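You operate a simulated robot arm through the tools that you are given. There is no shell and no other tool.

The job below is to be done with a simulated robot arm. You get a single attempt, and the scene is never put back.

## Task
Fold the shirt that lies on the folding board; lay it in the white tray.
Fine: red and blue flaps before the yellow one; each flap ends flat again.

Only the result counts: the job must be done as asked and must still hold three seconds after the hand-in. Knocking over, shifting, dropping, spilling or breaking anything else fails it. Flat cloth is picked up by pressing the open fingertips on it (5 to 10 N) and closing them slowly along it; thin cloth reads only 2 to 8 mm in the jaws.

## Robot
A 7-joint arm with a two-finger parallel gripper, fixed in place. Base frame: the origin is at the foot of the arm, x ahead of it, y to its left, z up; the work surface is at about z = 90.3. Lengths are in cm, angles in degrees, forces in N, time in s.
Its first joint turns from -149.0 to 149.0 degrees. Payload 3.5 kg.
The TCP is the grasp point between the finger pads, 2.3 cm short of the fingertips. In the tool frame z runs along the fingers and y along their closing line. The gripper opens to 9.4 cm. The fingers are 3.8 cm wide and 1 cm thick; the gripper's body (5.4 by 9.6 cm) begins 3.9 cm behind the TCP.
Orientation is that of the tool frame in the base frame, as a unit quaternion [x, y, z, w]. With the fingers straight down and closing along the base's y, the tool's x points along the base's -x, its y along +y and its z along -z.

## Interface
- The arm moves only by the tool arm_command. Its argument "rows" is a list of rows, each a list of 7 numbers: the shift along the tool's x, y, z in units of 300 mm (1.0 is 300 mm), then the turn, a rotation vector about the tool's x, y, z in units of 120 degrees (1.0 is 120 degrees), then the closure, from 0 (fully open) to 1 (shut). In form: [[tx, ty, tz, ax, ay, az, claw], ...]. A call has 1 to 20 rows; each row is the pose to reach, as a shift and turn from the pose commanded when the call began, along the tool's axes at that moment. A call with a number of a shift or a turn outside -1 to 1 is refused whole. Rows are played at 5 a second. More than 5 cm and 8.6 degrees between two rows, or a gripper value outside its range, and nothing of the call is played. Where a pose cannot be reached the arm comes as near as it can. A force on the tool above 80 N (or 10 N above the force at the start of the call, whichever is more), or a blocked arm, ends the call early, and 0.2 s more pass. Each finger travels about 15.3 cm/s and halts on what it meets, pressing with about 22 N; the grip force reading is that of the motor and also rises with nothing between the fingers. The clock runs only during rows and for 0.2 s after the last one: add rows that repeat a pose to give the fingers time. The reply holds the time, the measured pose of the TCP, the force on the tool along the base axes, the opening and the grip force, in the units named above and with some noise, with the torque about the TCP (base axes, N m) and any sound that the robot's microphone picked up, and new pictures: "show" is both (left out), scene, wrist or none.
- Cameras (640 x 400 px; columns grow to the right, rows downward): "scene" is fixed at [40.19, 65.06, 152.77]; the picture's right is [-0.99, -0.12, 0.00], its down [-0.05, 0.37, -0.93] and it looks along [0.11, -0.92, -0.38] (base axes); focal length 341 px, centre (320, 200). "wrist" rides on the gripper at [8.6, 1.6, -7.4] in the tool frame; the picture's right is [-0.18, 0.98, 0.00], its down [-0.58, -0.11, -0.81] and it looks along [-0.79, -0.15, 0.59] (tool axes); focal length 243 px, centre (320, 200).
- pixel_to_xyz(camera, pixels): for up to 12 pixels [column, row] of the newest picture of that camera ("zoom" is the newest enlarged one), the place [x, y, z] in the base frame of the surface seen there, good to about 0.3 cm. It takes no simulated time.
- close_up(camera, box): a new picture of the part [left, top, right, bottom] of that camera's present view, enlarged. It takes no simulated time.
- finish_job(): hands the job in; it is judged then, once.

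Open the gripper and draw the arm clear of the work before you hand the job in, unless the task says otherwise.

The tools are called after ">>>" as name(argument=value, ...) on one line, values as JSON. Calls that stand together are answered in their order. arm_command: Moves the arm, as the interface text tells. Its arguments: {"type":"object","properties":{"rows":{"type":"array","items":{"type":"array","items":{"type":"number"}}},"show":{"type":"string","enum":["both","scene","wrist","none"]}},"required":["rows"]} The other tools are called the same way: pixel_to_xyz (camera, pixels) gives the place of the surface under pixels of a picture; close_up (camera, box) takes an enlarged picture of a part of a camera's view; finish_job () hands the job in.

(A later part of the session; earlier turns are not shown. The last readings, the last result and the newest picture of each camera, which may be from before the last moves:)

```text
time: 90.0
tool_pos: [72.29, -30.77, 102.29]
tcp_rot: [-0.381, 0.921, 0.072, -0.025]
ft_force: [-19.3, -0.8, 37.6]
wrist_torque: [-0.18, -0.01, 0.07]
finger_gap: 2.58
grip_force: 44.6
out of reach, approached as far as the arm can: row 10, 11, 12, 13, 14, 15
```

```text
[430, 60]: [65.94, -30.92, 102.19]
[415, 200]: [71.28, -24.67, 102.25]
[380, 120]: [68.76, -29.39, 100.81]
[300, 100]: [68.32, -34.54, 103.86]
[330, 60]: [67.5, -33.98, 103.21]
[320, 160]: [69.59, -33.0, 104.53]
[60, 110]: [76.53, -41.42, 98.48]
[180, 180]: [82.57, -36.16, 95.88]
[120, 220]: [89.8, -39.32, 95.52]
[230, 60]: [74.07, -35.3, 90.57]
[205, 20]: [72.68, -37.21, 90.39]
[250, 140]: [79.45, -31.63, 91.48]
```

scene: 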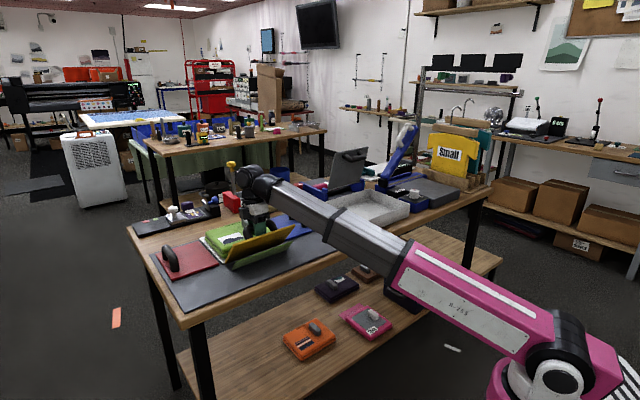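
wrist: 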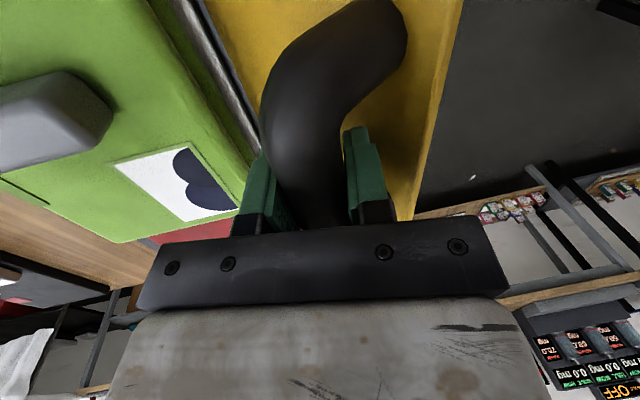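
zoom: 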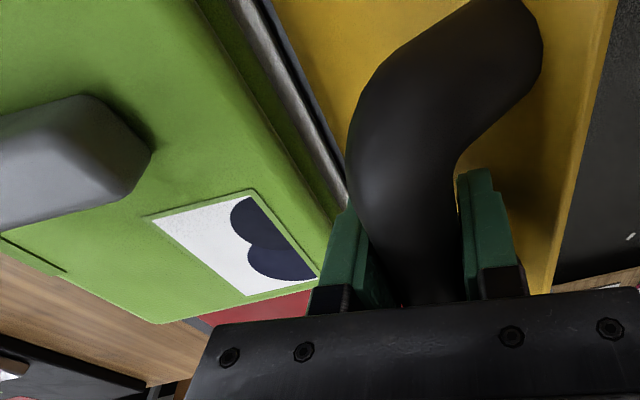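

The green hem panel hangs behind (below) the yellow flap in the scene view, lagging at a lower angle. I untilt the tool to vertical to get off the wrist limit, hold a second, and watch what the panel does.

>>> arm_command(rows=[[0, -0.002, 0, 0.018, 0, 0, 1], [0, -0.004, 0, 0.036, 0, 0, 1], [0, -0.006, -0.0003, 0.054, 0, 0, 1], [0, -0.0079, -0.0005, 0.0725, 0, 0, 1], [0, -0.0079, -0.0005, 0.0725, 0, 0, 1], [0, -0.0079, -0.0005, 0.0725, 0, 0, 1], [0, -0.0079, -0.0005, 0.0725, 0, 0, 1]], show="both")

>>> close_up(camera="scene", box=[190, 190, 310, 280])

```text
time: 91.6
tool_pos: [72.56, -30.93, 102.25]
tcp_rot: [-0.384, 0.923, 0.011, -0.004]
ft_force: [-8.7, -6.3, -8.5]
wrist_torque: [-0.02, 0.18, -0.14]
finger_gap: 2.55
grip_force: 45.1
```

scene: 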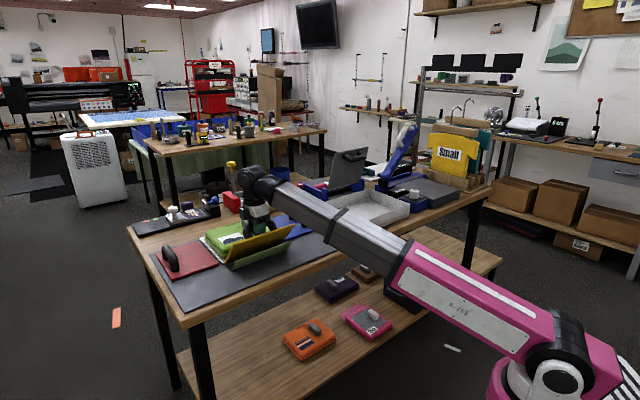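
wrist: 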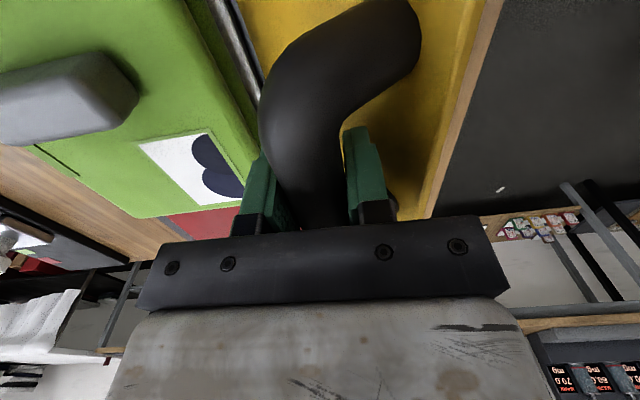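

```text
4.44 times, centred on (250, 235) of scene
```

zoom: 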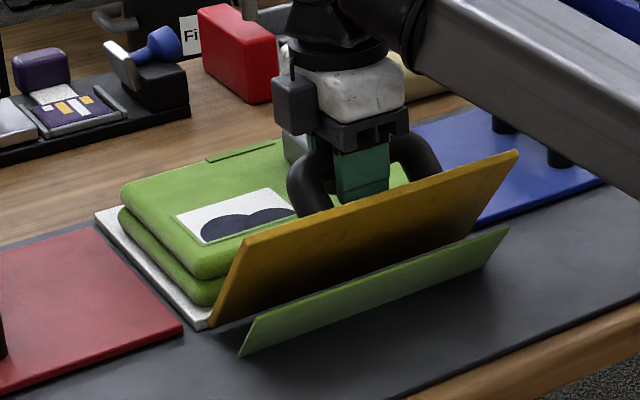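

I measure where the green hem panel and the yellow flap are now.

>>> pixel_to_xyz(camera="zoom", pixels=[[242, 352], [270, 335], [300, 322], [360, 290], [420, 265], [500, 235], [252, 325], [300, 310], [400, 262], [480, 235], [250, 235], [510, 158]])

>>> pixel_to_xyz(camera="zoom", pixels=[[213, 322], [230, 290], [350, 240], [350, 260], [450, 200], [470, 225], [500, 250], [380, 300], [300, 350], [230, 340], [265, 345], [480, 250]])

```text
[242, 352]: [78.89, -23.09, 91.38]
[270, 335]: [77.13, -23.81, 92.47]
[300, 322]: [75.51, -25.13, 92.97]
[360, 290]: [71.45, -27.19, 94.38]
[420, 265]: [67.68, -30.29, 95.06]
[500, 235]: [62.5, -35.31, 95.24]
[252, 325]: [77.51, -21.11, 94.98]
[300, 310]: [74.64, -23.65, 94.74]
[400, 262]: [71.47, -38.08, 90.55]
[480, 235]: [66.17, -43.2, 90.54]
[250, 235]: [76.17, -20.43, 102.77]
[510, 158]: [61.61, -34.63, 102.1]
```

```text
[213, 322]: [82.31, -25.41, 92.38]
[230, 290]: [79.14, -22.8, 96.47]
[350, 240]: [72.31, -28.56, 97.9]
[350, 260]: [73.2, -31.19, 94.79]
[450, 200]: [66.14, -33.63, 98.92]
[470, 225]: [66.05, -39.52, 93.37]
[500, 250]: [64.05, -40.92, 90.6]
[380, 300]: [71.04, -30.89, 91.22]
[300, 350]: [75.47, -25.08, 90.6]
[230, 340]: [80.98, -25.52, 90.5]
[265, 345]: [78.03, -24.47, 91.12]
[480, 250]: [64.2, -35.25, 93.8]
```

The hem panel seems only to be drawn turned about its own middle, following the flap's angle (52°), so it needs the flap swung further over. First I fix the grip depth: the bar sits 1.6 cm too near the palm, so I loosen slightly (bar stays caged) and raise the tool 2.2 cm, then re-grip.

>>> arm_command(rows=[[0, 0, 0, 0, 0, 0, 0.7], [0, 0, 0, 0, 0, 0, 0.68], [0, 0, -0.012, 0, 0, 0, 0.68], [0, 0, -0.027, 0, 0, 0, 0.68], [0, 0, -0.042, 0, 0, 0, 0.68], [0, 0, -0.057, 0, 0, 0, 0.68], [0, 0, -0.07, 0, 0, 0, 0.68], [0, 0, -0.073, 0, 0, 0, 0.75], [0, 0, -0.073, 0, 0, 0, 0.9], [0, 0, -0.073, 0, 0, 0, 1], [0, 0, -0.073, 0, 0, 0, 1]], show="both")

```text
time: 94.0
tool_pos: [72.7, -30.88, 104.51]
tcp_rot: [-0.384, 0.923, 0.012, -0.005]
ft_force: [3.7, -3.6, -23.8]
wrist_torque: [0.18, -0.02, -0.11]
finger_gap: 2.52
grip_force: 45.3
```

scene: 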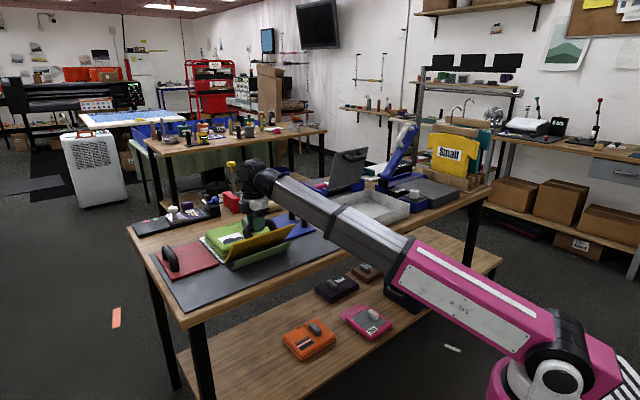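
wrist: 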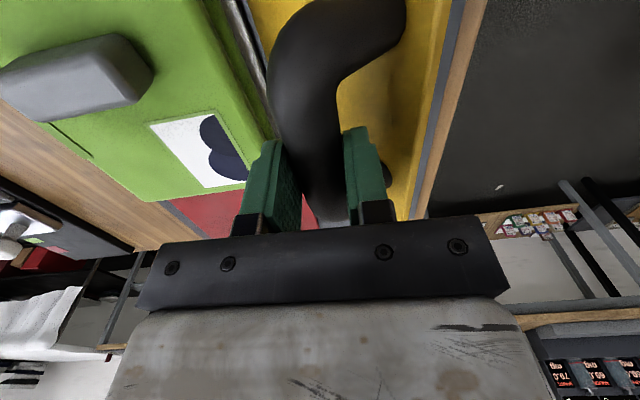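

The bar now sits about 0.6 cm below the TCP, leaving palm clearance. I continue the yellow flap to about 76°.

>>> arm_command(rows=[[0, -0.0172, -0.0055, 0, 0, 0, 1], [0, -0.0344, -0.0111, 0, 0, 0, 1], [0, -0.0521, -0.0152, 0, 0, 0, 1], [0, -0.0699, -0.0193, 0, 0, 0, 1], [0, -0.0878, -0.0218, 0, 0, 0, 1], [0, -0.1058, -0.0242, 0, 0, 0, 1], [0, -0.124, -0.0251, 0, 0, 0, 1], [0, -0.1421, -0.026, 0, 0, 0, 1], [0, -0.1601, -0.0253, 0, 0, 0, 1], [0, -0.1782, -0.0245, 0, 0, 0, 1], [0, -0.1782, -0.0245, 0, 0, 0, 1]], show="both")

```text
time: 96.4
tool_pos: [76.43, -34.68, 105.09]
tcp_rot: [-0.382, 0.924, 0.012, -0.005]
ft_force: [-8.9, -2.2, -6.3]
wrist_torque: [0.01, 0.51, -0.01]
finger_gap: 2.54
grip_force: 45.3
```

scene: 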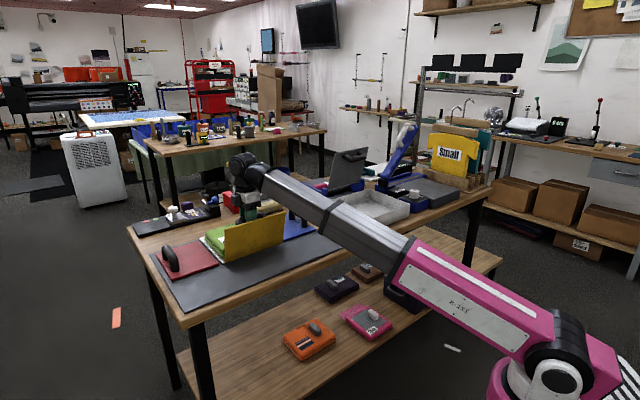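
wrist: 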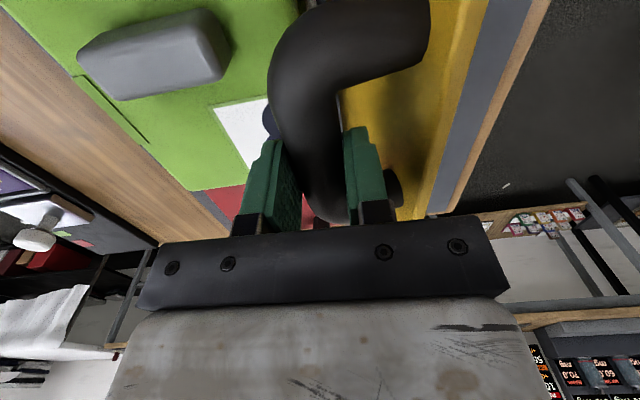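

Forces are small and the green hem panel has disappeared from the outside. I take the yellow flap on to about 94° to be sure.

>>> arm_command(rows=[[0, -0.0185, 0.0022, 0, 0, 0, 1], [0, -0.0371, 0.0044, 0, 0, 0, 1], [0, -0.0547, 0.0081, 0, 0, 0, 1], [0, -0.0724, 0.0118, 0, 0, 0, 1], [0, -0.0898, 0.0172, 0, 0, 0, 1], [0, -0.1073, 0.0226, 0, 0, 0, 1], [0, -0.1275, 0.0304, 0, 0, 0, 1], [0, -0.1275, 0.0304, 0, 0, 0, 1]], show="both")

```text
time: 98.2
tool_pos: [79.07, -37.19, 104.17]
tcp_rot: [-0.384, 0.923, 0.012, -0.006]
ft_force: [-9.7, -4.7, 0.1]
wrist_torque: [0.03, 0.41, -0.11]
finger_gap: 2.51
grip_force: 44.8
```

scene: 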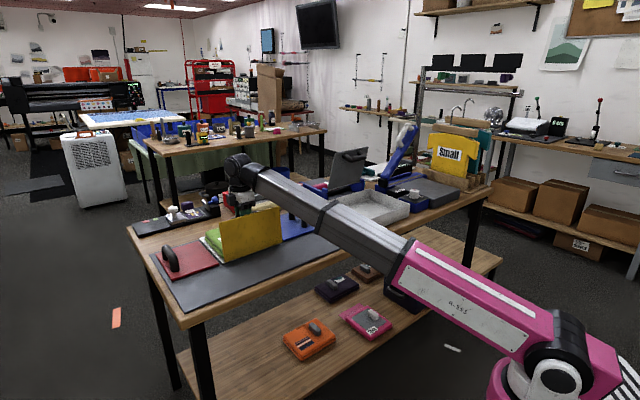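
wrist: 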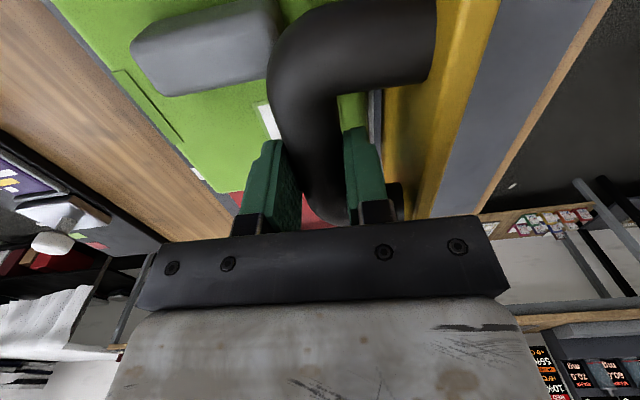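

Forces remain small at 94°. I swing the yellow flap back to about 48°.

>>> arm_command(rows=[[0, 0.0176, -0.006, 0, 0, 0, 1], [0, 0.0353, -0.0121, 0, 0, 0, 1], [0, 0.0528, -0.0165, 0, 0, 0, 1], [0, 0.0703, -0.0209, 0, 0, 0, 1], [0, 0.0882, -0.0238, 0, 0, 0, 1], [0, 0.1061, -0.0266, 0, 0, 0, 1], [0, 0.1243, -0.0279, 0, 0, 0, 1], [0, 0.1425, -0.029, 0, 0, 0, 1], [0, 0.1607, -0.0288, 0, 0, 0, 1], [0, 0.1789, -0.0284, 0, 0, 0, 1], [0, 0.1968, -0.0267, 0, 0, 0, 1], [0, 0.2148, -0.0248, 0, 0, 0, 1], [0, 0.2326, -0.0214, 0, 0, 0, 1], [0, 0.2503, -0.0178, 0, 0, 0, 1], [0, 0.2679, -0.0128, 0, 0, 0, 1], [0, 0.2854, -0.0076, 0, 0, 0, 1], [0, 0.3023, -0.0012, 0, 0, 0, 1], [0, 0.3191, 0.0053, 0, 0, 0, 1], [0, 0.3191, 0.0053, 0, 0, 0, 1]], show="scene")

```text
time: 102.2
tool_pos: [72.25, -30.49, 104.14]
tcp_rot: [-0.384, 0.923, 0.012, -0.005]
ft_force: [11.3, 8.8, 2.9]
wrist_torque: [0.0, -0.28, -0.19]
finger_gap: 2.51
grip_force: 45.4
```

scene: 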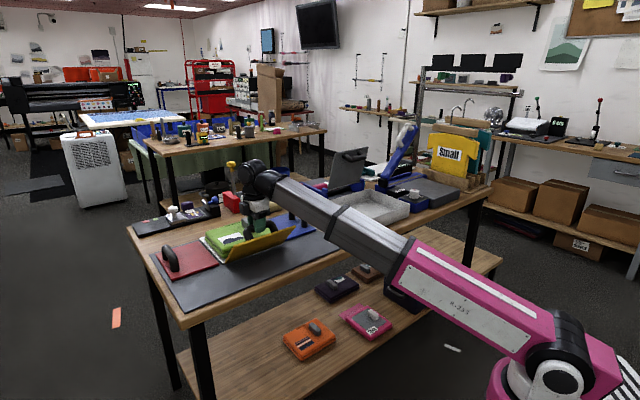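

The hem panel stays gone. I lower the yellow flap the rest of the way to flat.

>>> arm_command(rows=[[0, 0.0167, 0.0055, 0, 0, 0, 1], [0, 0.0334, 0.0118, 0, 0, 0, 1], [0, 0.049, 0.0208, 0, 0, 0, 1], [0, 0.0646, 0.0302, 0, 0, 0, 1], [0, 0.0794, 0.0408, 0, 0, 0, 1], [0, 0.0941, 0.0516, 0, 0, 0, 1], [0, 0.1079, 0.0633, 0, 0, 0, 1], [0, 0.1216, 0.0753, 0, 0, 0, 1], [0, 0.1343, 0.0882, 0, 0, 0, 1], [0, 0.147, 0.1013, 0, 0, 0, 1], [0, 0.1584, 0.1153, 0, 0, 0, 1], [0, 0.1697, 0.1295, 0, 0, 0, 1], [0, 0.18, 0.1443, 0, 0, 0, 1], [0, 0.1903, 0.1593, 0, 0, 0, 1], [0, 0.1991, 0.1751, 0, 0, 0, 1], [0, 0.2079, 0.1911, 0, 0, 0, 1], [0, 0.2155, 0.2075, 0, 0, 0, 1], [0, 0.2231, 0.2241, 0, 0, 0, 1], [0, 0.2319, 0.2474, 0, 0, 0, 1], [0, 0.2319, 0.2474, 0, 0, 0, 1]], show="both")

```text
time: 106.4
tool_pos: [67.27, -25.45, 97.06]
tcp_rot: [-0.384, 0.923, 0.011, -0.003]
ft_force: [8.5, -5.3, 0.5]
wrist_torque: [0.05, -0.68, -0.23]
finger_gap: 2.55
grip_force: 45.0
```

scene: 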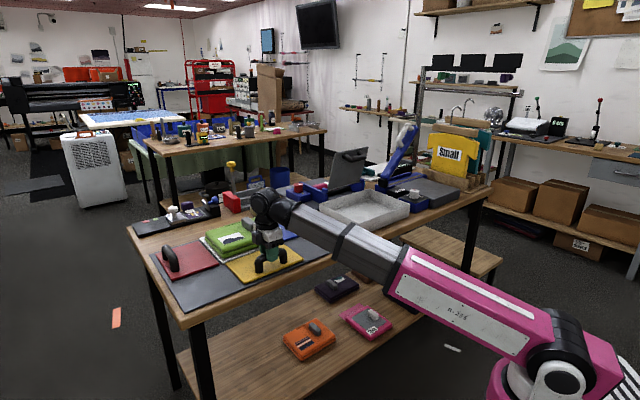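
wrist: 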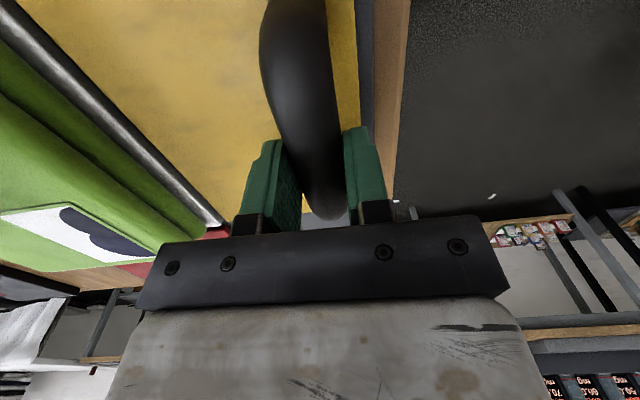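

Yellow is nearly flat (bar ≈96.4). I press down a few mm until it seats, then open.

>>> arm_command(rows=[[0, 0, 0.005, 0, 0, 0, 1], [0, 0, 0.01, 0, 0, 0, 1], [0, 0, 0.01, 0, 0, 0, 1], [0, 0, 0.01, 0, 0, 0, 0.72], [0, 0, 0.01, 0, 0, 0, 0.6], [0, 0, 0.01, 0, 0, 0, 0.45], [0, 0, 0.01, 0, 0, 0, 0.45]], show="none")

```text
time: 108.0
tool_pos: [67.29, -25.46, 96.84]
tcp_rot: [-0.383, 0.924, 0.013, -0.005]
ft_force: [-0.6, 1.1, 0.2]
wrist_torque: [0.0, 0.0, 0.03]
finger_gap: 5.17
grip_force: 0.0
```

Released with no force. I rise straight up 10 cm and look at the board and tray.

>>> arm_command(rows=[[0, 0, -0.03, 0, 0, 0, 0.45], [0, 0, -0.09, 0, 0, 0, 0.45], [0, 0, -0.16, 0, 0, 0, 0.45], [0, 0, -0.23, 0, 0, 0, 0.45], [0, 0, -0.3, 0, 0, 0, 0.3], [0, 0, -0.34, 0, 0, 0, 0.15], [0, 0, -0.35, 0, 0, 0, 0.0], [0, 0, -0.35, 0, 0, 0, 0.0]], show="both")

>>> close_up(camera="scene", box=[140, 170, 440, 320])

```text
time: 109.8
tool_pos: [67.43, -25.79, 107.13]
tcp_rot: [-0.383, 0.923, 0.012, -0.005]
ft_force: [0.1, 0.1, -0.3]
wrist_torque: [-0.02, 0.0, 0.01]
finger_gap: 9.39
grip_force: 0.0
```

scene: 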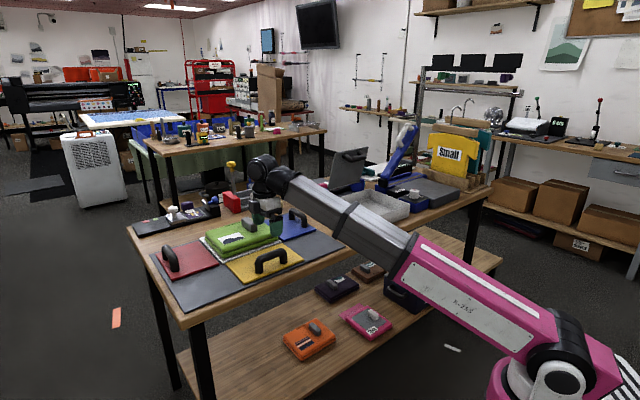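
wrist: 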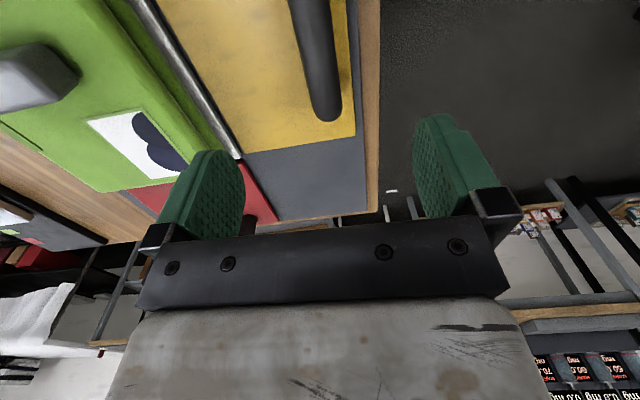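

```text
2.13 times, centred on (290, 245) of scene
```

zoom: 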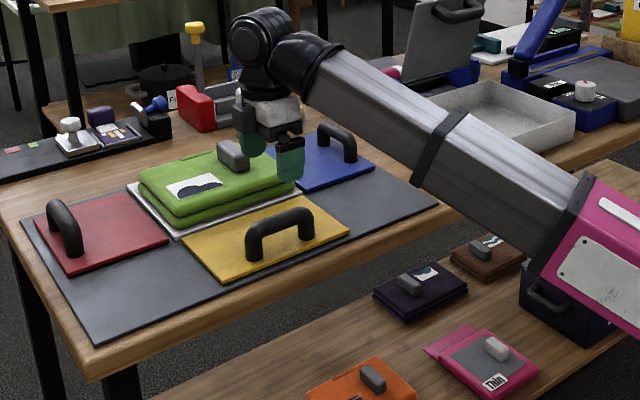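

All three flaps are flat and bare, and the shirt lies folded with its grey grip block. I move over the block to inspect it from above.

>>> arm_command(rows=[[0.002, -0.012, -0.001, 0, 0, 0, 0], [0.01, -0.05, -0.003, 0, 0, 0, 0], [0.022, -0.115, -0.006, 0, 0, 0, 0], [0.038, -0.2, -0.01, 0, 0, 0, 0], [0.057, -0.295, -0.014, 0, 0, 0, 0], [0.075, -0.39, -0.018, 0, 0, 0, 0], [0.094, -0.485, -0.022, 0, 0, 0, 0], [0.11, -0.57, -0.026, 0, 0, 0, 0], [0.124, -0.64, -0.03, 0, 0, 0, 0], [0.133, -0.69, -0.032, 0, 0, 0, 0], [0.137, -0.71, -0.033, 0, 0, 0, 0], [0.137, -0.71, -0.033, 0, 0, 0, 0]], show="both")

>>> pixel_to_xyz(camera="scene", pixels=[[228, 264], [246, 283], [303, 260], [262, 260], [280, 246], [262, 270], [160, 255], [190, 262], [285, 236], [300, 232]])

```text
time: 112.4
tool_pos: [79.45, -43.62, 107.68]
tcp_rot: [-0.384, 0.923, 0.012, -0.005]
ft_force: [0.7, -0.3, -0.2]
wrist_torque: [0.02, 0.03, -0.01]
finger_gap: 9.41
grip_force: 0.1
```

scene: 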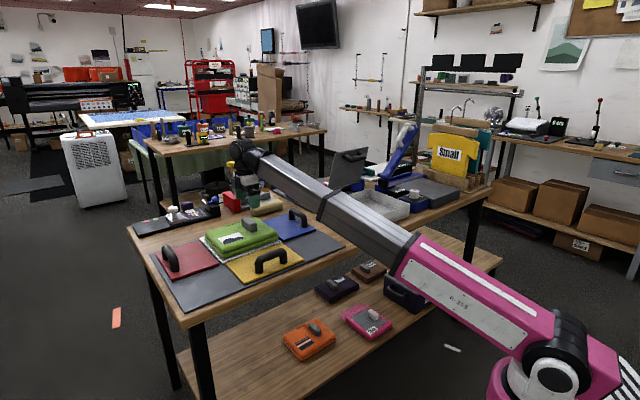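
wrist: 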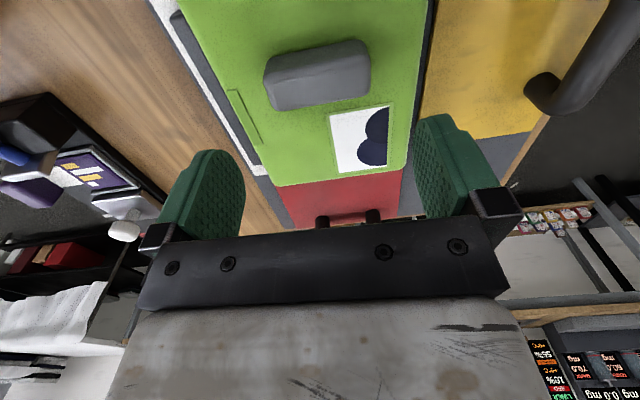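

```text
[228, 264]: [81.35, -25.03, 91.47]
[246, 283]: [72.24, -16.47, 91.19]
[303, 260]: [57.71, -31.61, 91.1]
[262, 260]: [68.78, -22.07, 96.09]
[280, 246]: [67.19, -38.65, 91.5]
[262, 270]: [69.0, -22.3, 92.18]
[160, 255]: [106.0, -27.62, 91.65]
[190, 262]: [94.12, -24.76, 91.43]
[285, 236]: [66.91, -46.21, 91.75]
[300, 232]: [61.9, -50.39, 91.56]
```

All flap heights are consistent with flat. I measure the block and the folded shirt's outline from this view.

>>> pixel_to_xyz(camera="wrist", pixels=[[268, 70], [318, 48], [366, 50], [318, 70], [275, 100], [320, 98], [366, 92], [318, 108], [262, 165], [405, 165], [275, 185], [400, 172]])

>>> close_up(camera="wrist", box=[160, 0, 480, 200])

```text
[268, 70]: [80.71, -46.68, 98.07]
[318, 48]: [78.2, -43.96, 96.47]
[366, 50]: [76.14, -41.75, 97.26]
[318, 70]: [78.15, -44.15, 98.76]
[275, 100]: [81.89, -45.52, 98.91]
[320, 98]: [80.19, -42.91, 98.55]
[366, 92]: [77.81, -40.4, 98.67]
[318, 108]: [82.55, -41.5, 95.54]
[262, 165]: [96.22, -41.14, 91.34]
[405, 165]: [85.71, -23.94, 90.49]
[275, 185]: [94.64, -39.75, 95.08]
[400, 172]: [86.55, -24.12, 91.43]
```

```text
2.00 times, centred on (320, 100) of wrist
```

zoom: 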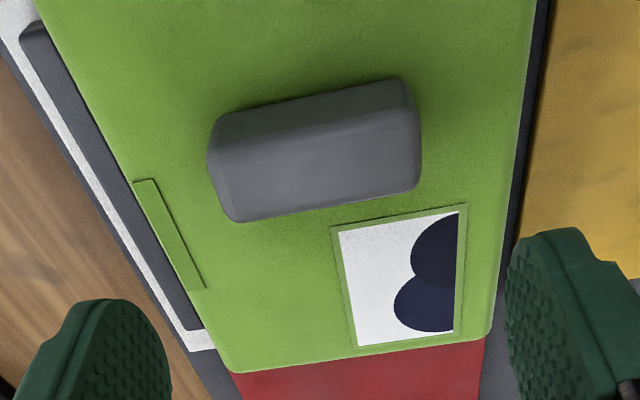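

The block measures about 2.6 × 6.8 cm, top at 98.8, centred at u≈25.2, v≈86.9. I now look at the tray's extent.

>>> close_up(camera="scene", box=[310, 160, 450, 248])

>>> pixel_to_xyz(camera="scene", pixels=[[408, 206], [408, 215], [372, 191], [362, 190], [385, 197], [405, 203], [380, 210], [395, 208], [409, 212], [352, 190], [390, 199], [360, 200]])

```text
4.55 times, centred on (380, 204) of scene
```

zoom: 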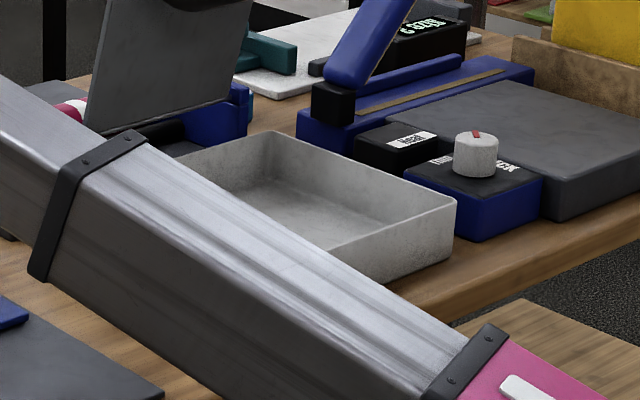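

```text
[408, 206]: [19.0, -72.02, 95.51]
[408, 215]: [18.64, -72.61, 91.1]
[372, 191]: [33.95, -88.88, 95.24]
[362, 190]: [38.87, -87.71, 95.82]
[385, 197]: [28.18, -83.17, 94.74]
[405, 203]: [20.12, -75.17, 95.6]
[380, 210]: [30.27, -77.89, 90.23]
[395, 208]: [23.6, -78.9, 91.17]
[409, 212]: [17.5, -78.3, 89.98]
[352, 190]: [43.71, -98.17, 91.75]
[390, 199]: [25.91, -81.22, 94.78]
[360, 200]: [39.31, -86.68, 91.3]
```

The tray spans about u -38.5…-9 and v 64.7…89.3 (centre ≈ (37.6,-71.3)), parallel to the board. I check the obstacles around it: the standing grey plate and the blue box.

>>> pixel_to_xyz(camera="scene", pixels=[[340, 155], [333, 185], [362, 155], [360, 180], [350, 165], [365, 163], [398, 190], [412, 192], [412, 200], [425, 205], [385, 175], [400, 150]])

>>> close_up(camera="scene", box=[300, 110, 500, 235])

```text
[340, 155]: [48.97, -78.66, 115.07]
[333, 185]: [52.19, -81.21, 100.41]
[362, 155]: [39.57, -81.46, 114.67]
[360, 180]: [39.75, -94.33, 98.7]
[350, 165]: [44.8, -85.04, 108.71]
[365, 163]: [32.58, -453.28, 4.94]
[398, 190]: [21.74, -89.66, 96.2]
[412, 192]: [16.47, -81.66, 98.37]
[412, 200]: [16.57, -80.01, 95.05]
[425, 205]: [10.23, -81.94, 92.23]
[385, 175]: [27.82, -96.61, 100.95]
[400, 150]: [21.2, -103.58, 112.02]
```

```text
3.20 times, centred on (400, 172) of scene
```

zoom: 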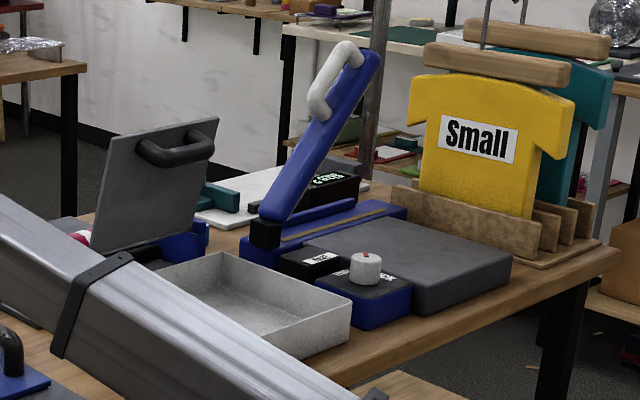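

The lid with its handle leans at v≥85 behind the tray, so I will come down at v≈76 with the present tool yaw (camera toward -u). First I descend over the grey block with the fingers open along v, to TCP z≈98.3.

>>> arm_command(rows=[[0.001, 0, 0.03, 0.006, 0, 0, 0], [0.003, 0, 0.08, 0.0117, 0, 0, 0], [0.005, 0, 0.14, 0.0117, 0, 0, 0], [0.005, 0, 0.2, 0.0117, 0, 0, 0], [0.005, 0, 0.25, 0.0117, 0, 0, 0], [0.005, 0, 0.285, 0.0117, 0, 0, 0], [0.005, 0, 0.305, 0.0117, 0, 0, 0], [0.005, 0, 0.313, 0.0117, 0, 0, 0], [0.005, 0, 0.313, 0.0117, 0, 0, 0]], show="both")

```text
time: 114.4
tool_pos: [79.41, -43.43, 98.34]
tcp_rot: [-0.383, 0.924, 0.0, 0.0]
ft_force: [0.9, -0.2, 0.4]
wrist_torque: [0.02, 0.01, 0.02]
finger_gap: 9.37
grip_force: 0.1
```

scene: 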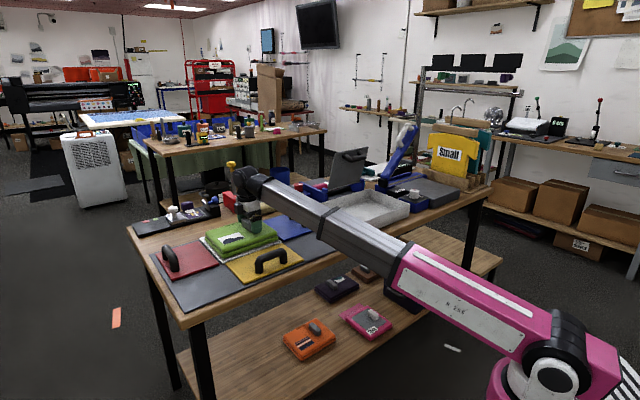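
wrist: 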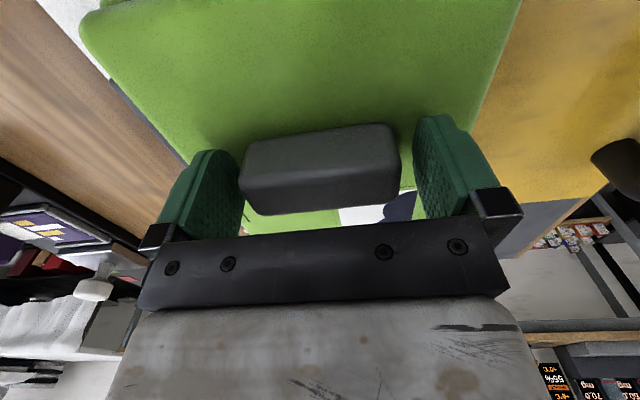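

The block lies between the fingers with no contact. I close slowly onto its ends.

>>> arm_command(rows=[[0.002, 0, 0, 0, 0, 0, 0.1], [0.005, 0, 0, 0, 0, 0, 0.18], [0.007, 0, 0, 0, 0, 0, 0.24], [0.007, 0, 0, 0, 0, 0, 0.28], [0.007, 0, 0, 0, 0, 0, 0.35], [0.007, 0, 0, 0, 0, 0, 0.5], [0.007, 0, 0, 0, 0, 0, 1.0], [0.007, 0, 0, 0, 0, 0, 1.0]], show="wrist")

```text
time: 116.2
tool_pos: [79.23, -43.67, 98.33]
tcp_rot: [-0.383, 0.924, 0.0, 0.001]
ft_force: [7.0, 1.6, 16.9]
wrist_torque: [0.24, -0.02, -0.11]
finger_gap: 7.48
grip_force: 22.3
```

wrist: 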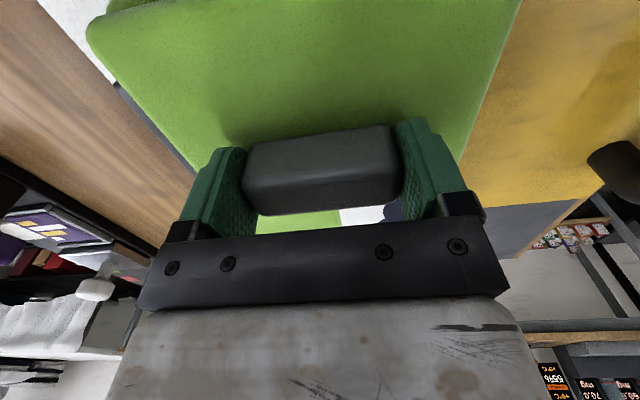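

The gap reads 7.48 cm at 22 N, not yet the expected full grip. I hold a moment to see whether the fingers settle.

>>> arm_command(rows=[[0, 0, 0, 0, 0, 0, 1], [0, 0, 0, 0, 0, 0, 1], [0, 0, 0, 0, 0, 0, 1], [0, 0, 0, 0, 0, 0, 1]], show="wrist")

>>> close_up(camera="wrist", box=[160, 80, 480, 280])

>>> close_up(camera="scene", box=[190, 160, 310, 270])

```text
time: 117.2
tool_pos: [79.27, -43.67, 98.36]
tcp_rot: [-0.383, 0.924, 0.001, 0.001]
ft_force: [8.6, 0.2, 20.6]
wrist_torque: [0.04, -0.35, -0.08]
finger_gap: 7.5
grip_force: 22.1
```

wrist: 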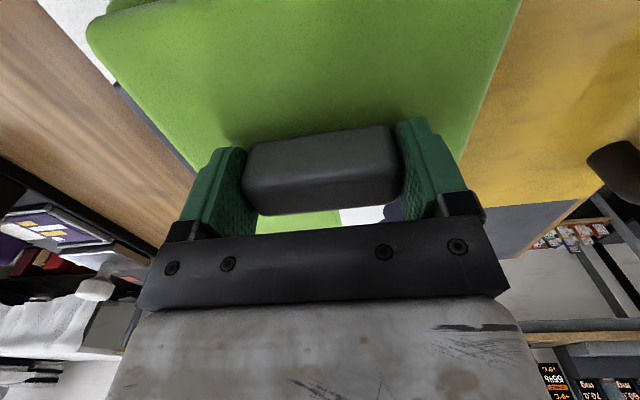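

```text
2.00 times, centred on (320, 180) of wrist
```

zoom: 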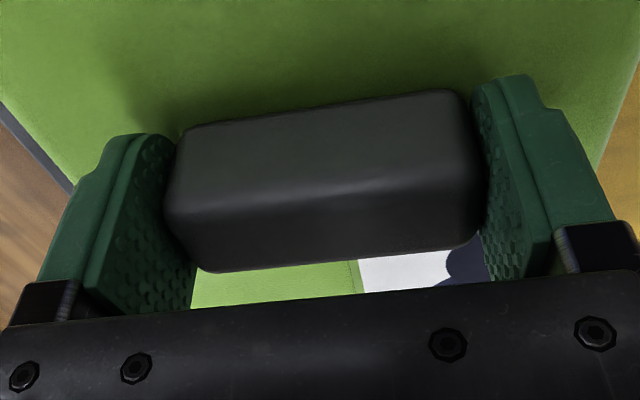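

```text
3.64 times, centred on (250, 215) of scene
```

zoom: 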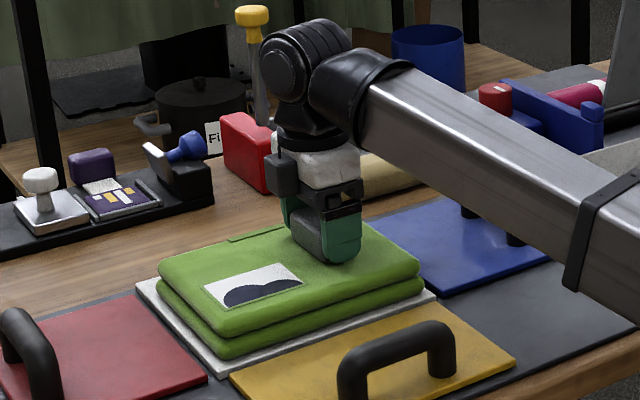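

Both ends of the block are touched by the pads. I try a slow lift of 2 cm and watch the weight and the picture.

>>> arm_command(rows=[[0, 0, -0.005, 0, 0, 0, 1], [0, 0, -0.012, 0, 0, 0, 1], [0, 0, -0.022, 0, 0, 0, 1], [0, 0, -0.035, 0, 0, 0, 1], [0, 0, -0.05, 0, 0, 0, 1], [0, 0, -0.062, 0, 0, 0, 1], [0, 0, -0.067, 0, 0, 0, 1], [0, 0, -0.067, 0, 0, 0, 1]], show="both")

>>> close_up(camera="scene", box=[190, 160, 310, 270])

```text
time: 119.0
tool_pos: [79.16, -43.64, 100.2]
tcp_rot: [-0.384, 0.923, 0.001, 0.0]
ft_force: [0.4, 0.1, -1.1]
wrist_torque: [-0.05, 0.05, -0.01]
finger_gap: 7.47
grip_force: 21.6
```

scene: 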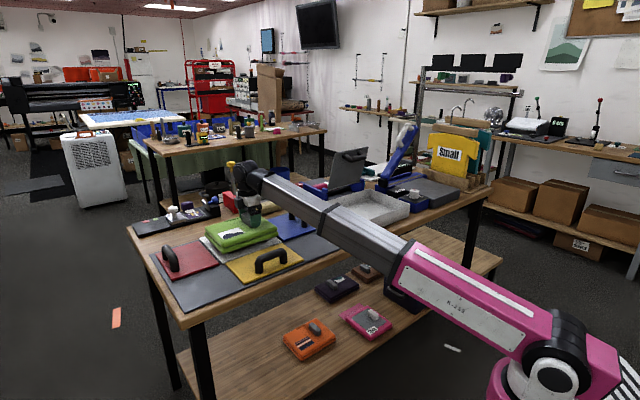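
wrist: 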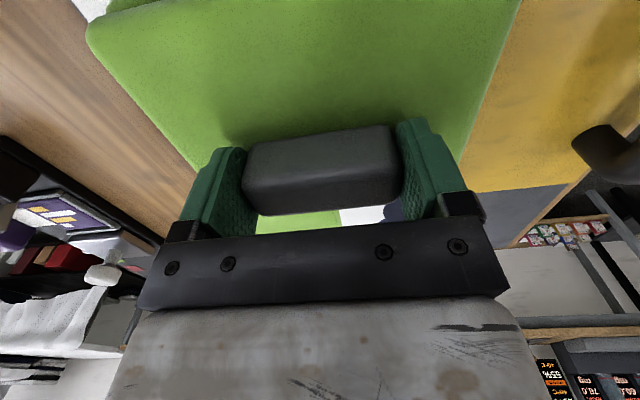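

```text
3.64 times, centred on (250, 215) of scene
```

zoom: 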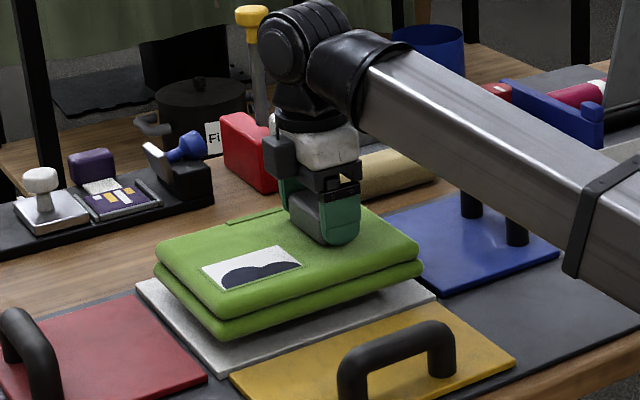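

The shirt lifts level and is light (about 1 N). I raise it to about z=108 to clear everything on the way.

>>> arm_command(rows=[[0, 0, -0.015, 0, 0, 0, 1], [0, 0, -0.045, 0, 0, 0, 1], [0, 0, -0.09, 0, 0, 0, 1], [0, 0, -0.14, 0, 0, 0, 1], [0, 0, -0.19, 0, 0, 0, 1], [0, 0, -0.23, 0, 0, 0, 1], [0, 0, -0.255, 0, 0, 0, 1], [0, 0, -0.262, 0, 0, 0, 1], [0, 0, -0.262, 0, 0, 0, 1]], show="scene")

>>> close_up(camera="scene", box=[310, 120, 420, 190])

>>> pixel_to_xyz(camera="zoom", pixels=[[200, 200], [240, 190], [280, 180], [320, 175], [190, 260], [250, 280], [150, 210], [340, 160], [330, 220], [300, 300], [220, 215], [320, 195]])

```text
time: 121.0
tool_pos: [79.25, -43.64, 108.25]
tcp_rot: [-0.384, 0.923, 0.001, 0.0]
ft_force: [0.0, -0.3, -1.4]
wrist_torque: [-0.01, 0.04, -0.03]
finger_gap: 7.5
grip_force: 21.9
```

scene: 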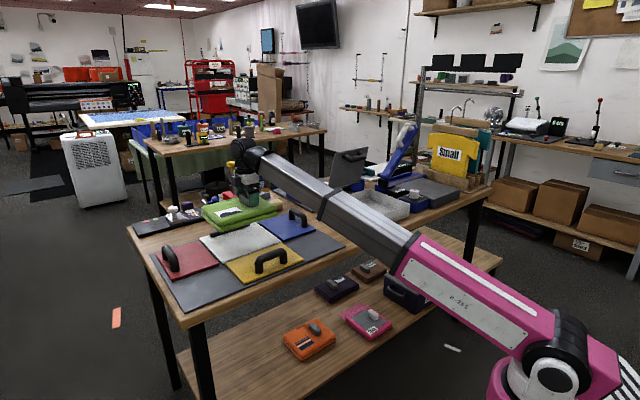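

```text
5.71 times, centred on (365, 155) of scene
```

zoom: 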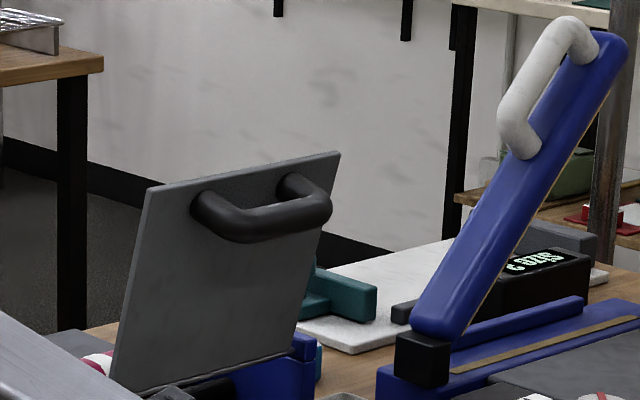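

```text
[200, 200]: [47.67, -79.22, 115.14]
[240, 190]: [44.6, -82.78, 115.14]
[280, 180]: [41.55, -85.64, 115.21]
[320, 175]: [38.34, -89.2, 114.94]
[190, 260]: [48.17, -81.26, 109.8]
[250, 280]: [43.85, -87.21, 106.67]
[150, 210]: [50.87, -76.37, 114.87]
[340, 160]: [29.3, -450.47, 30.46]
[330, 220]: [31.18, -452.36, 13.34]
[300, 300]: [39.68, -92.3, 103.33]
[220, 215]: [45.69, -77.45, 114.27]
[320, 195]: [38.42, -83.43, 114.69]
```

The lid's handle reaches v≈86 at z≈114, so v≈76 is safe. I carry the shirt toward the tray at z≈108, first to u≈-4, v≈77.5.

>>> arm_command(rows=[[0.01, 0.003, 0, 0, 0, 0, 1], [0.035, 0.011, 0, 0, 0, 0, 1], [0.08, 0.026, 0, 0, 0, 0, 1], [0.14, 0.046, 0, 0, 0, 0, 1], [0.215, 0.07, 0, 0, 0, 0, 1], [0.295, 0.096, 0, 0, 0, 0, 1], [0.38, 0.124, 0, 0, 0, 0, 1], [0.465, 0.152, 0, 0, 0, 0, 1], [0.55, 0.179, 0, 0, 0, 0, 1], [0.635, 0.207, 0, 0, 0, 0, 1], [0.715, 0.233, 0, 0, 0, 0, 1], [0.79, 0.258, 0, 0, 0, 0, 1], [0.855, 0.279, 0, 0, 0, 0, 1], [0.91, 0.297, 0, 0, 0, 0, 1], [0.95, 0.31, 0, 0, 0, 0, 1], [0.972, 0.317, 0, 0, 0, 0, 1], [0.972, 0.317, 0, 0, 0, 0, 1]], show="both")

```text
time: 124.6
tool_pos: [51.72, -57.66, 108.21]
tcp_rot: [-0.383, 0.924, 0.001, -0.001]
ft_force: [1.0, -0.2, -1.4]
wrist_torque: [-0.03, 0.02, 0.0]
finger_gap: 7.46
grip_force: 21.5
```

scene: 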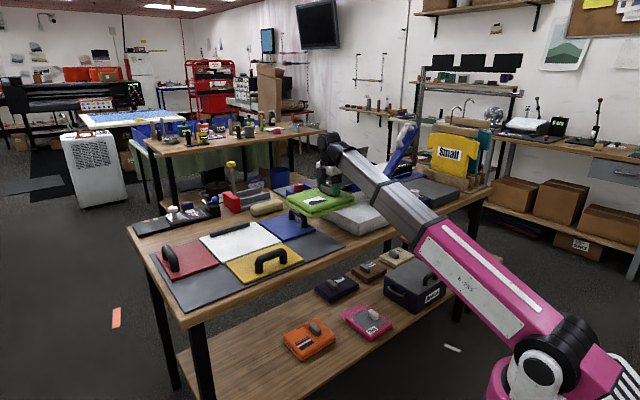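
wrist: 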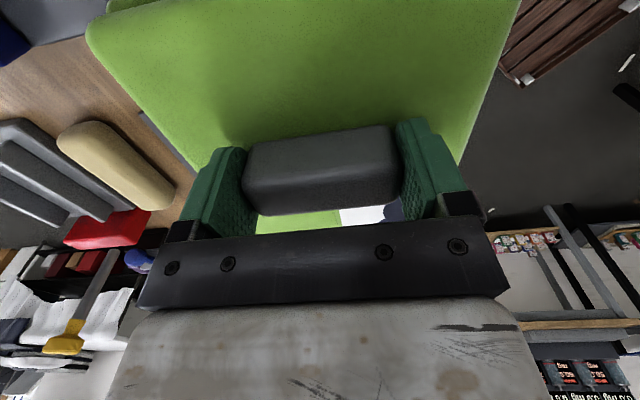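

Still level and steady. I move on over the tray at the same height.

>>> arm_command(rows=[[0.01, 0.0006, 0, 0, 0, 0, 1], [0.035, 0.002, 0, 0, 0, 0, 1], [0.08, 0.005, 0, 0, 0, 0, 1], [0.14, 0.008, 0, 0, 0, 0, 1], [0.21, 0.0125, 0, 0, 0, 0, 1], [0.285, 0.017, 0, 0, 0, 0, 1], [0.36, 0.021, 0, 0, 0, 0, 1], [0.435, 0.026, 0, 0, 0, 0, 1], [0.51, 0.03, 0, 0, 0, 0, 1], [0.58, 0.0345, 0, 0, 0, 0, 1], [0.645, 0.038, 0, 0, 0, 0, 1], [0.7, 0.042, 0, 0, 0, 0, 1], [0.745, 0.044, 0, 0, 0, 0, 1], [0.768, 0.046, 0, 0, 0, 0, 1], [0.773, 0.046, 0, 0, 0, 0, 1], [0.773, 0.046, 0, 0, 0, 0, 1]], show="both")

>>> close_up(camera="scene", box=[290, 120, 450, 240])

```text
time: 128.0
tool_pos: [34.47, -72.98, 108.13]
tcp_rot: [-0.383, 0.924, 0.0, 0.0]
ft_force: [-1.0, 0.3, -1.9]
wrist_torque: [-0.07, 0.03, 0.01]
finger_gap: 7.47
grip_force: 22.0
```

scene: 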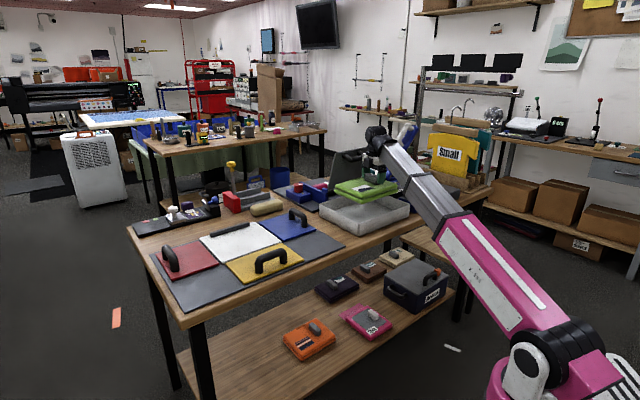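
wrist: 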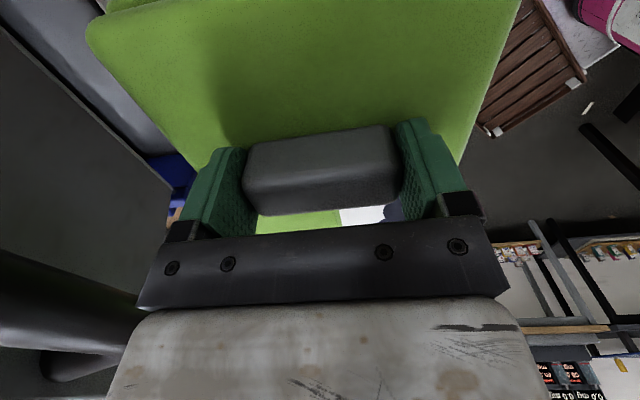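

```text
3.33 times, centred on (370, 180) of scene
```

zoom: 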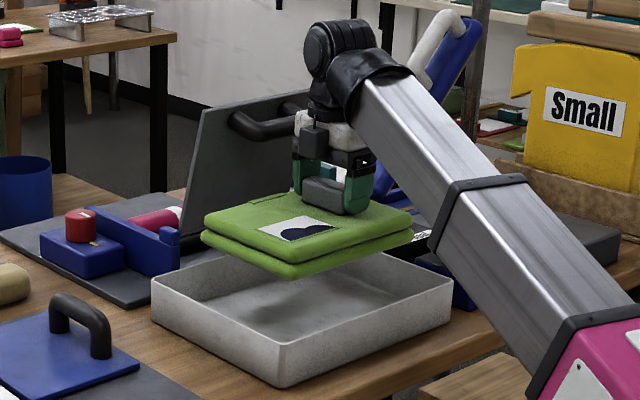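

The shirt hangs level right above the tray. I verify the tray corners and the shirt's edges before lowering.

>>> pixel_to_xyz(camera="zoom", pixels=[[154, 295], [283, 348], [450, 284], [205, 242], [290, 275], [412, 235], [240, 262], [300, 300], [380, 300], [220, 330], [350, 255], [400, 262]])

```text
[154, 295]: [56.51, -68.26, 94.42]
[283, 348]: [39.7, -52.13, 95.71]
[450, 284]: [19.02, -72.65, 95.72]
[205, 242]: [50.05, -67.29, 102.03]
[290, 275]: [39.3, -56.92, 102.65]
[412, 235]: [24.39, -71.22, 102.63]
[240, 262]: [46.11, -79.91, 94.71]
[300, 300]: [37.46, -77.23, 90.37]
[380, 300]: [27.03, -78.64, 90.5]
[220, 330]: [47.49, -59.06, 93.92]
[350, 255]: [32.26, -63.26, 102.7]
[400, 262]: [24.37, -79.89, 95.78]
```

The shirt spans u -33…-12, v 67.7…83; the tray's inside u -37…-9, v 65.5…88. I shift 0.8 cm toward +v and lower to just above the floor.

>>> arm_command(rows=[[0.003, -0.007, 0.01, 0, 0, 0, 1], [0.008, -0.017, 0.03, 0, 0, 0, 1], [0.013, -0.027, 0.06, 0, 0, 0, 1], [0.013, -0.027, 0.1, 0, 0, 0, 1], [0.013, -0.027, 0.14, 0, 0, 0, 1], [0.013, -0.027, 0.18, 0, 0, 0, 1], [0.013, -0.027, 0.22, 0, 0, 0, 1], [0.013, -0.027, 0.255, 0, 0, 0, 1], [0.013, -0.027, 0.285, 0, 0, 0, 1], [0.013, -0.027, 0.31, 0, 0, 0, 1], [0.013, -0.027, 0.325, 0, 0, 0, 1], [0.013, -0.027, 0.33, 0, 0, 0, 1], [0.013, -0.027, 0.33, 0, 0, 0, 1]], show="both")

```text
time: 130.8
tool_pos: [34.6, -73.84, 98.26]
tcp_rot: [-0.383, 0.924, 0.001, 0.0]
ft_force: [0.4, 0.6, -1.4]
wrist_torque: [-0.07, 0.07, 0.0]
finger_gap: 7.46
grip_force: 21.7
```

scene: 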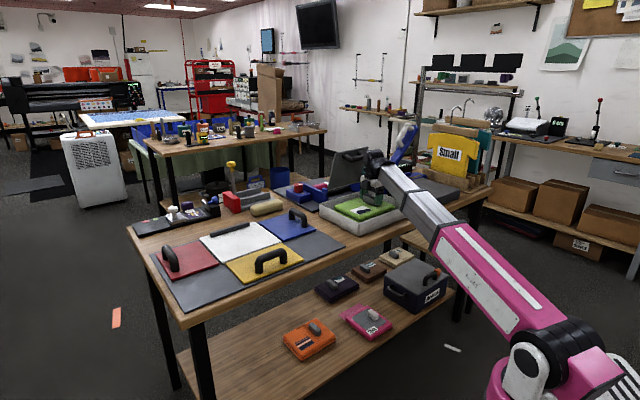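
wrist: 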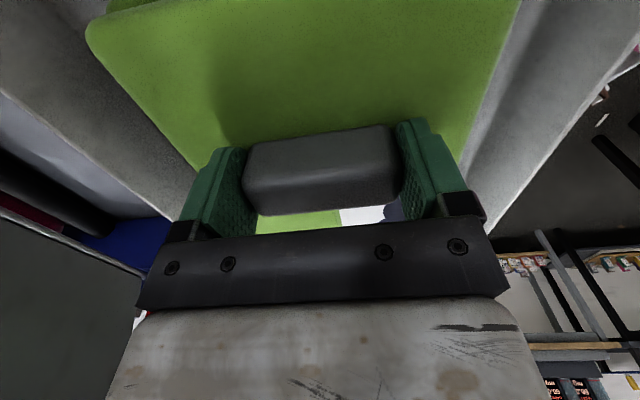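

The shirt is inside the tray walls, still hanging free (-1.4 N). I lower the last centimetre slowly.

>>> arm_command(rows=[[0, 0, 0.007, 0, 0, 0, 1], [0, 0, 0.014, 0, 0, 0, 1], [0, 0, 0.02, 0, 0, 0, 1], [0, 0, 0.025, 0, 0, 0, 1], [0, 0, 0.025, 0, 0, 0, 1]], show="none")

```text
time: 132.0
tool_pos: [34.88, -73.93, 97.61]
tcp_rot: [-0.384, 0.923, 0.001, -0.001]
ft_force: [0.8, 0.3, -2.2]
wrist_torque: [-0.05, 0.04, 0.05]
finger_gap: 7.46
grip_force: 21.8
```

Still hanging free at z=97.6; I lower a few more millimetres until contact shows.

>>> arm_command(rows=[[0, 0, 0.004, 0, 0, 0, 1], [0, 0, 0.008, 0, 0, 0, 1], [0, 0, 0.012, 0, 0, 0, 1], [0, 0, 0.012, 0, 0, 0, 1]], show="none")

```text
time: 133.0
tool_pos: [34.84, -73.99, 97.22]
tcp_rot: [-0.383, 0.924, 0.001, -0.001]
ft_force: [0.1, -0.6, -2.1]
wrist_torque: [-0.04, 0.05, -0.01]
finger_gap: 7.49
grip_force: 22.0
```

No contact yet; I go on in 2 mm steps.

>>> arm_command(rows=[[0, 0, 0.004, 0, 0, 0, 1], [0, 0, 0.008, 0, 0, 0, 1], [0, 0, 0.008, 0, 0, 0, 1]], show="both")

>>> close_up(camera="scene", box=[300, 150, 430, 250])

```text
time: 133.8
tool_pos: [34.78, -73.95, 96.82]
tcp_rot: [-0.383, 0.924, 0.0, 0.0]
ft_force: [-0.7, 0.7, 27.8]
wrist_torque: [0.12, -0.06, 0.03]
finger_gap: 7.46
grip_force: 22.1
```

scene: 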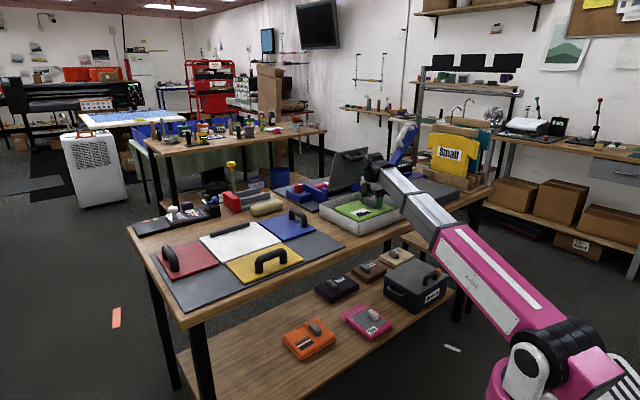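
wrist: 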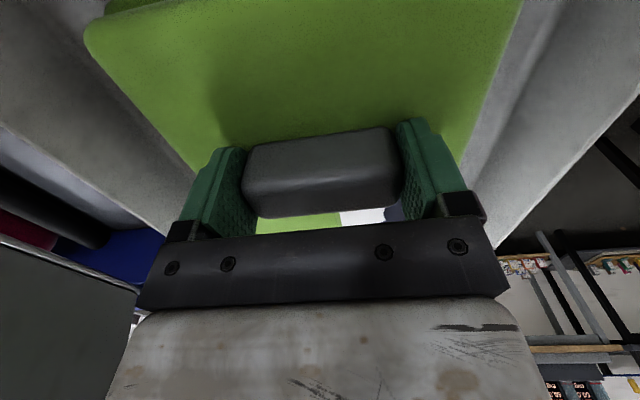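

```text
4.00 times, centred on (365, 200) of scene
```

zoom: 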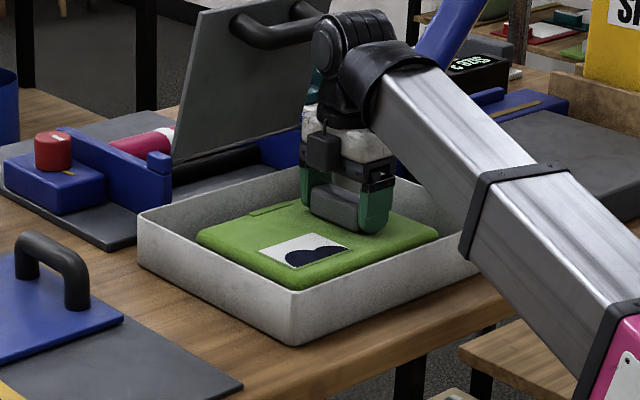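

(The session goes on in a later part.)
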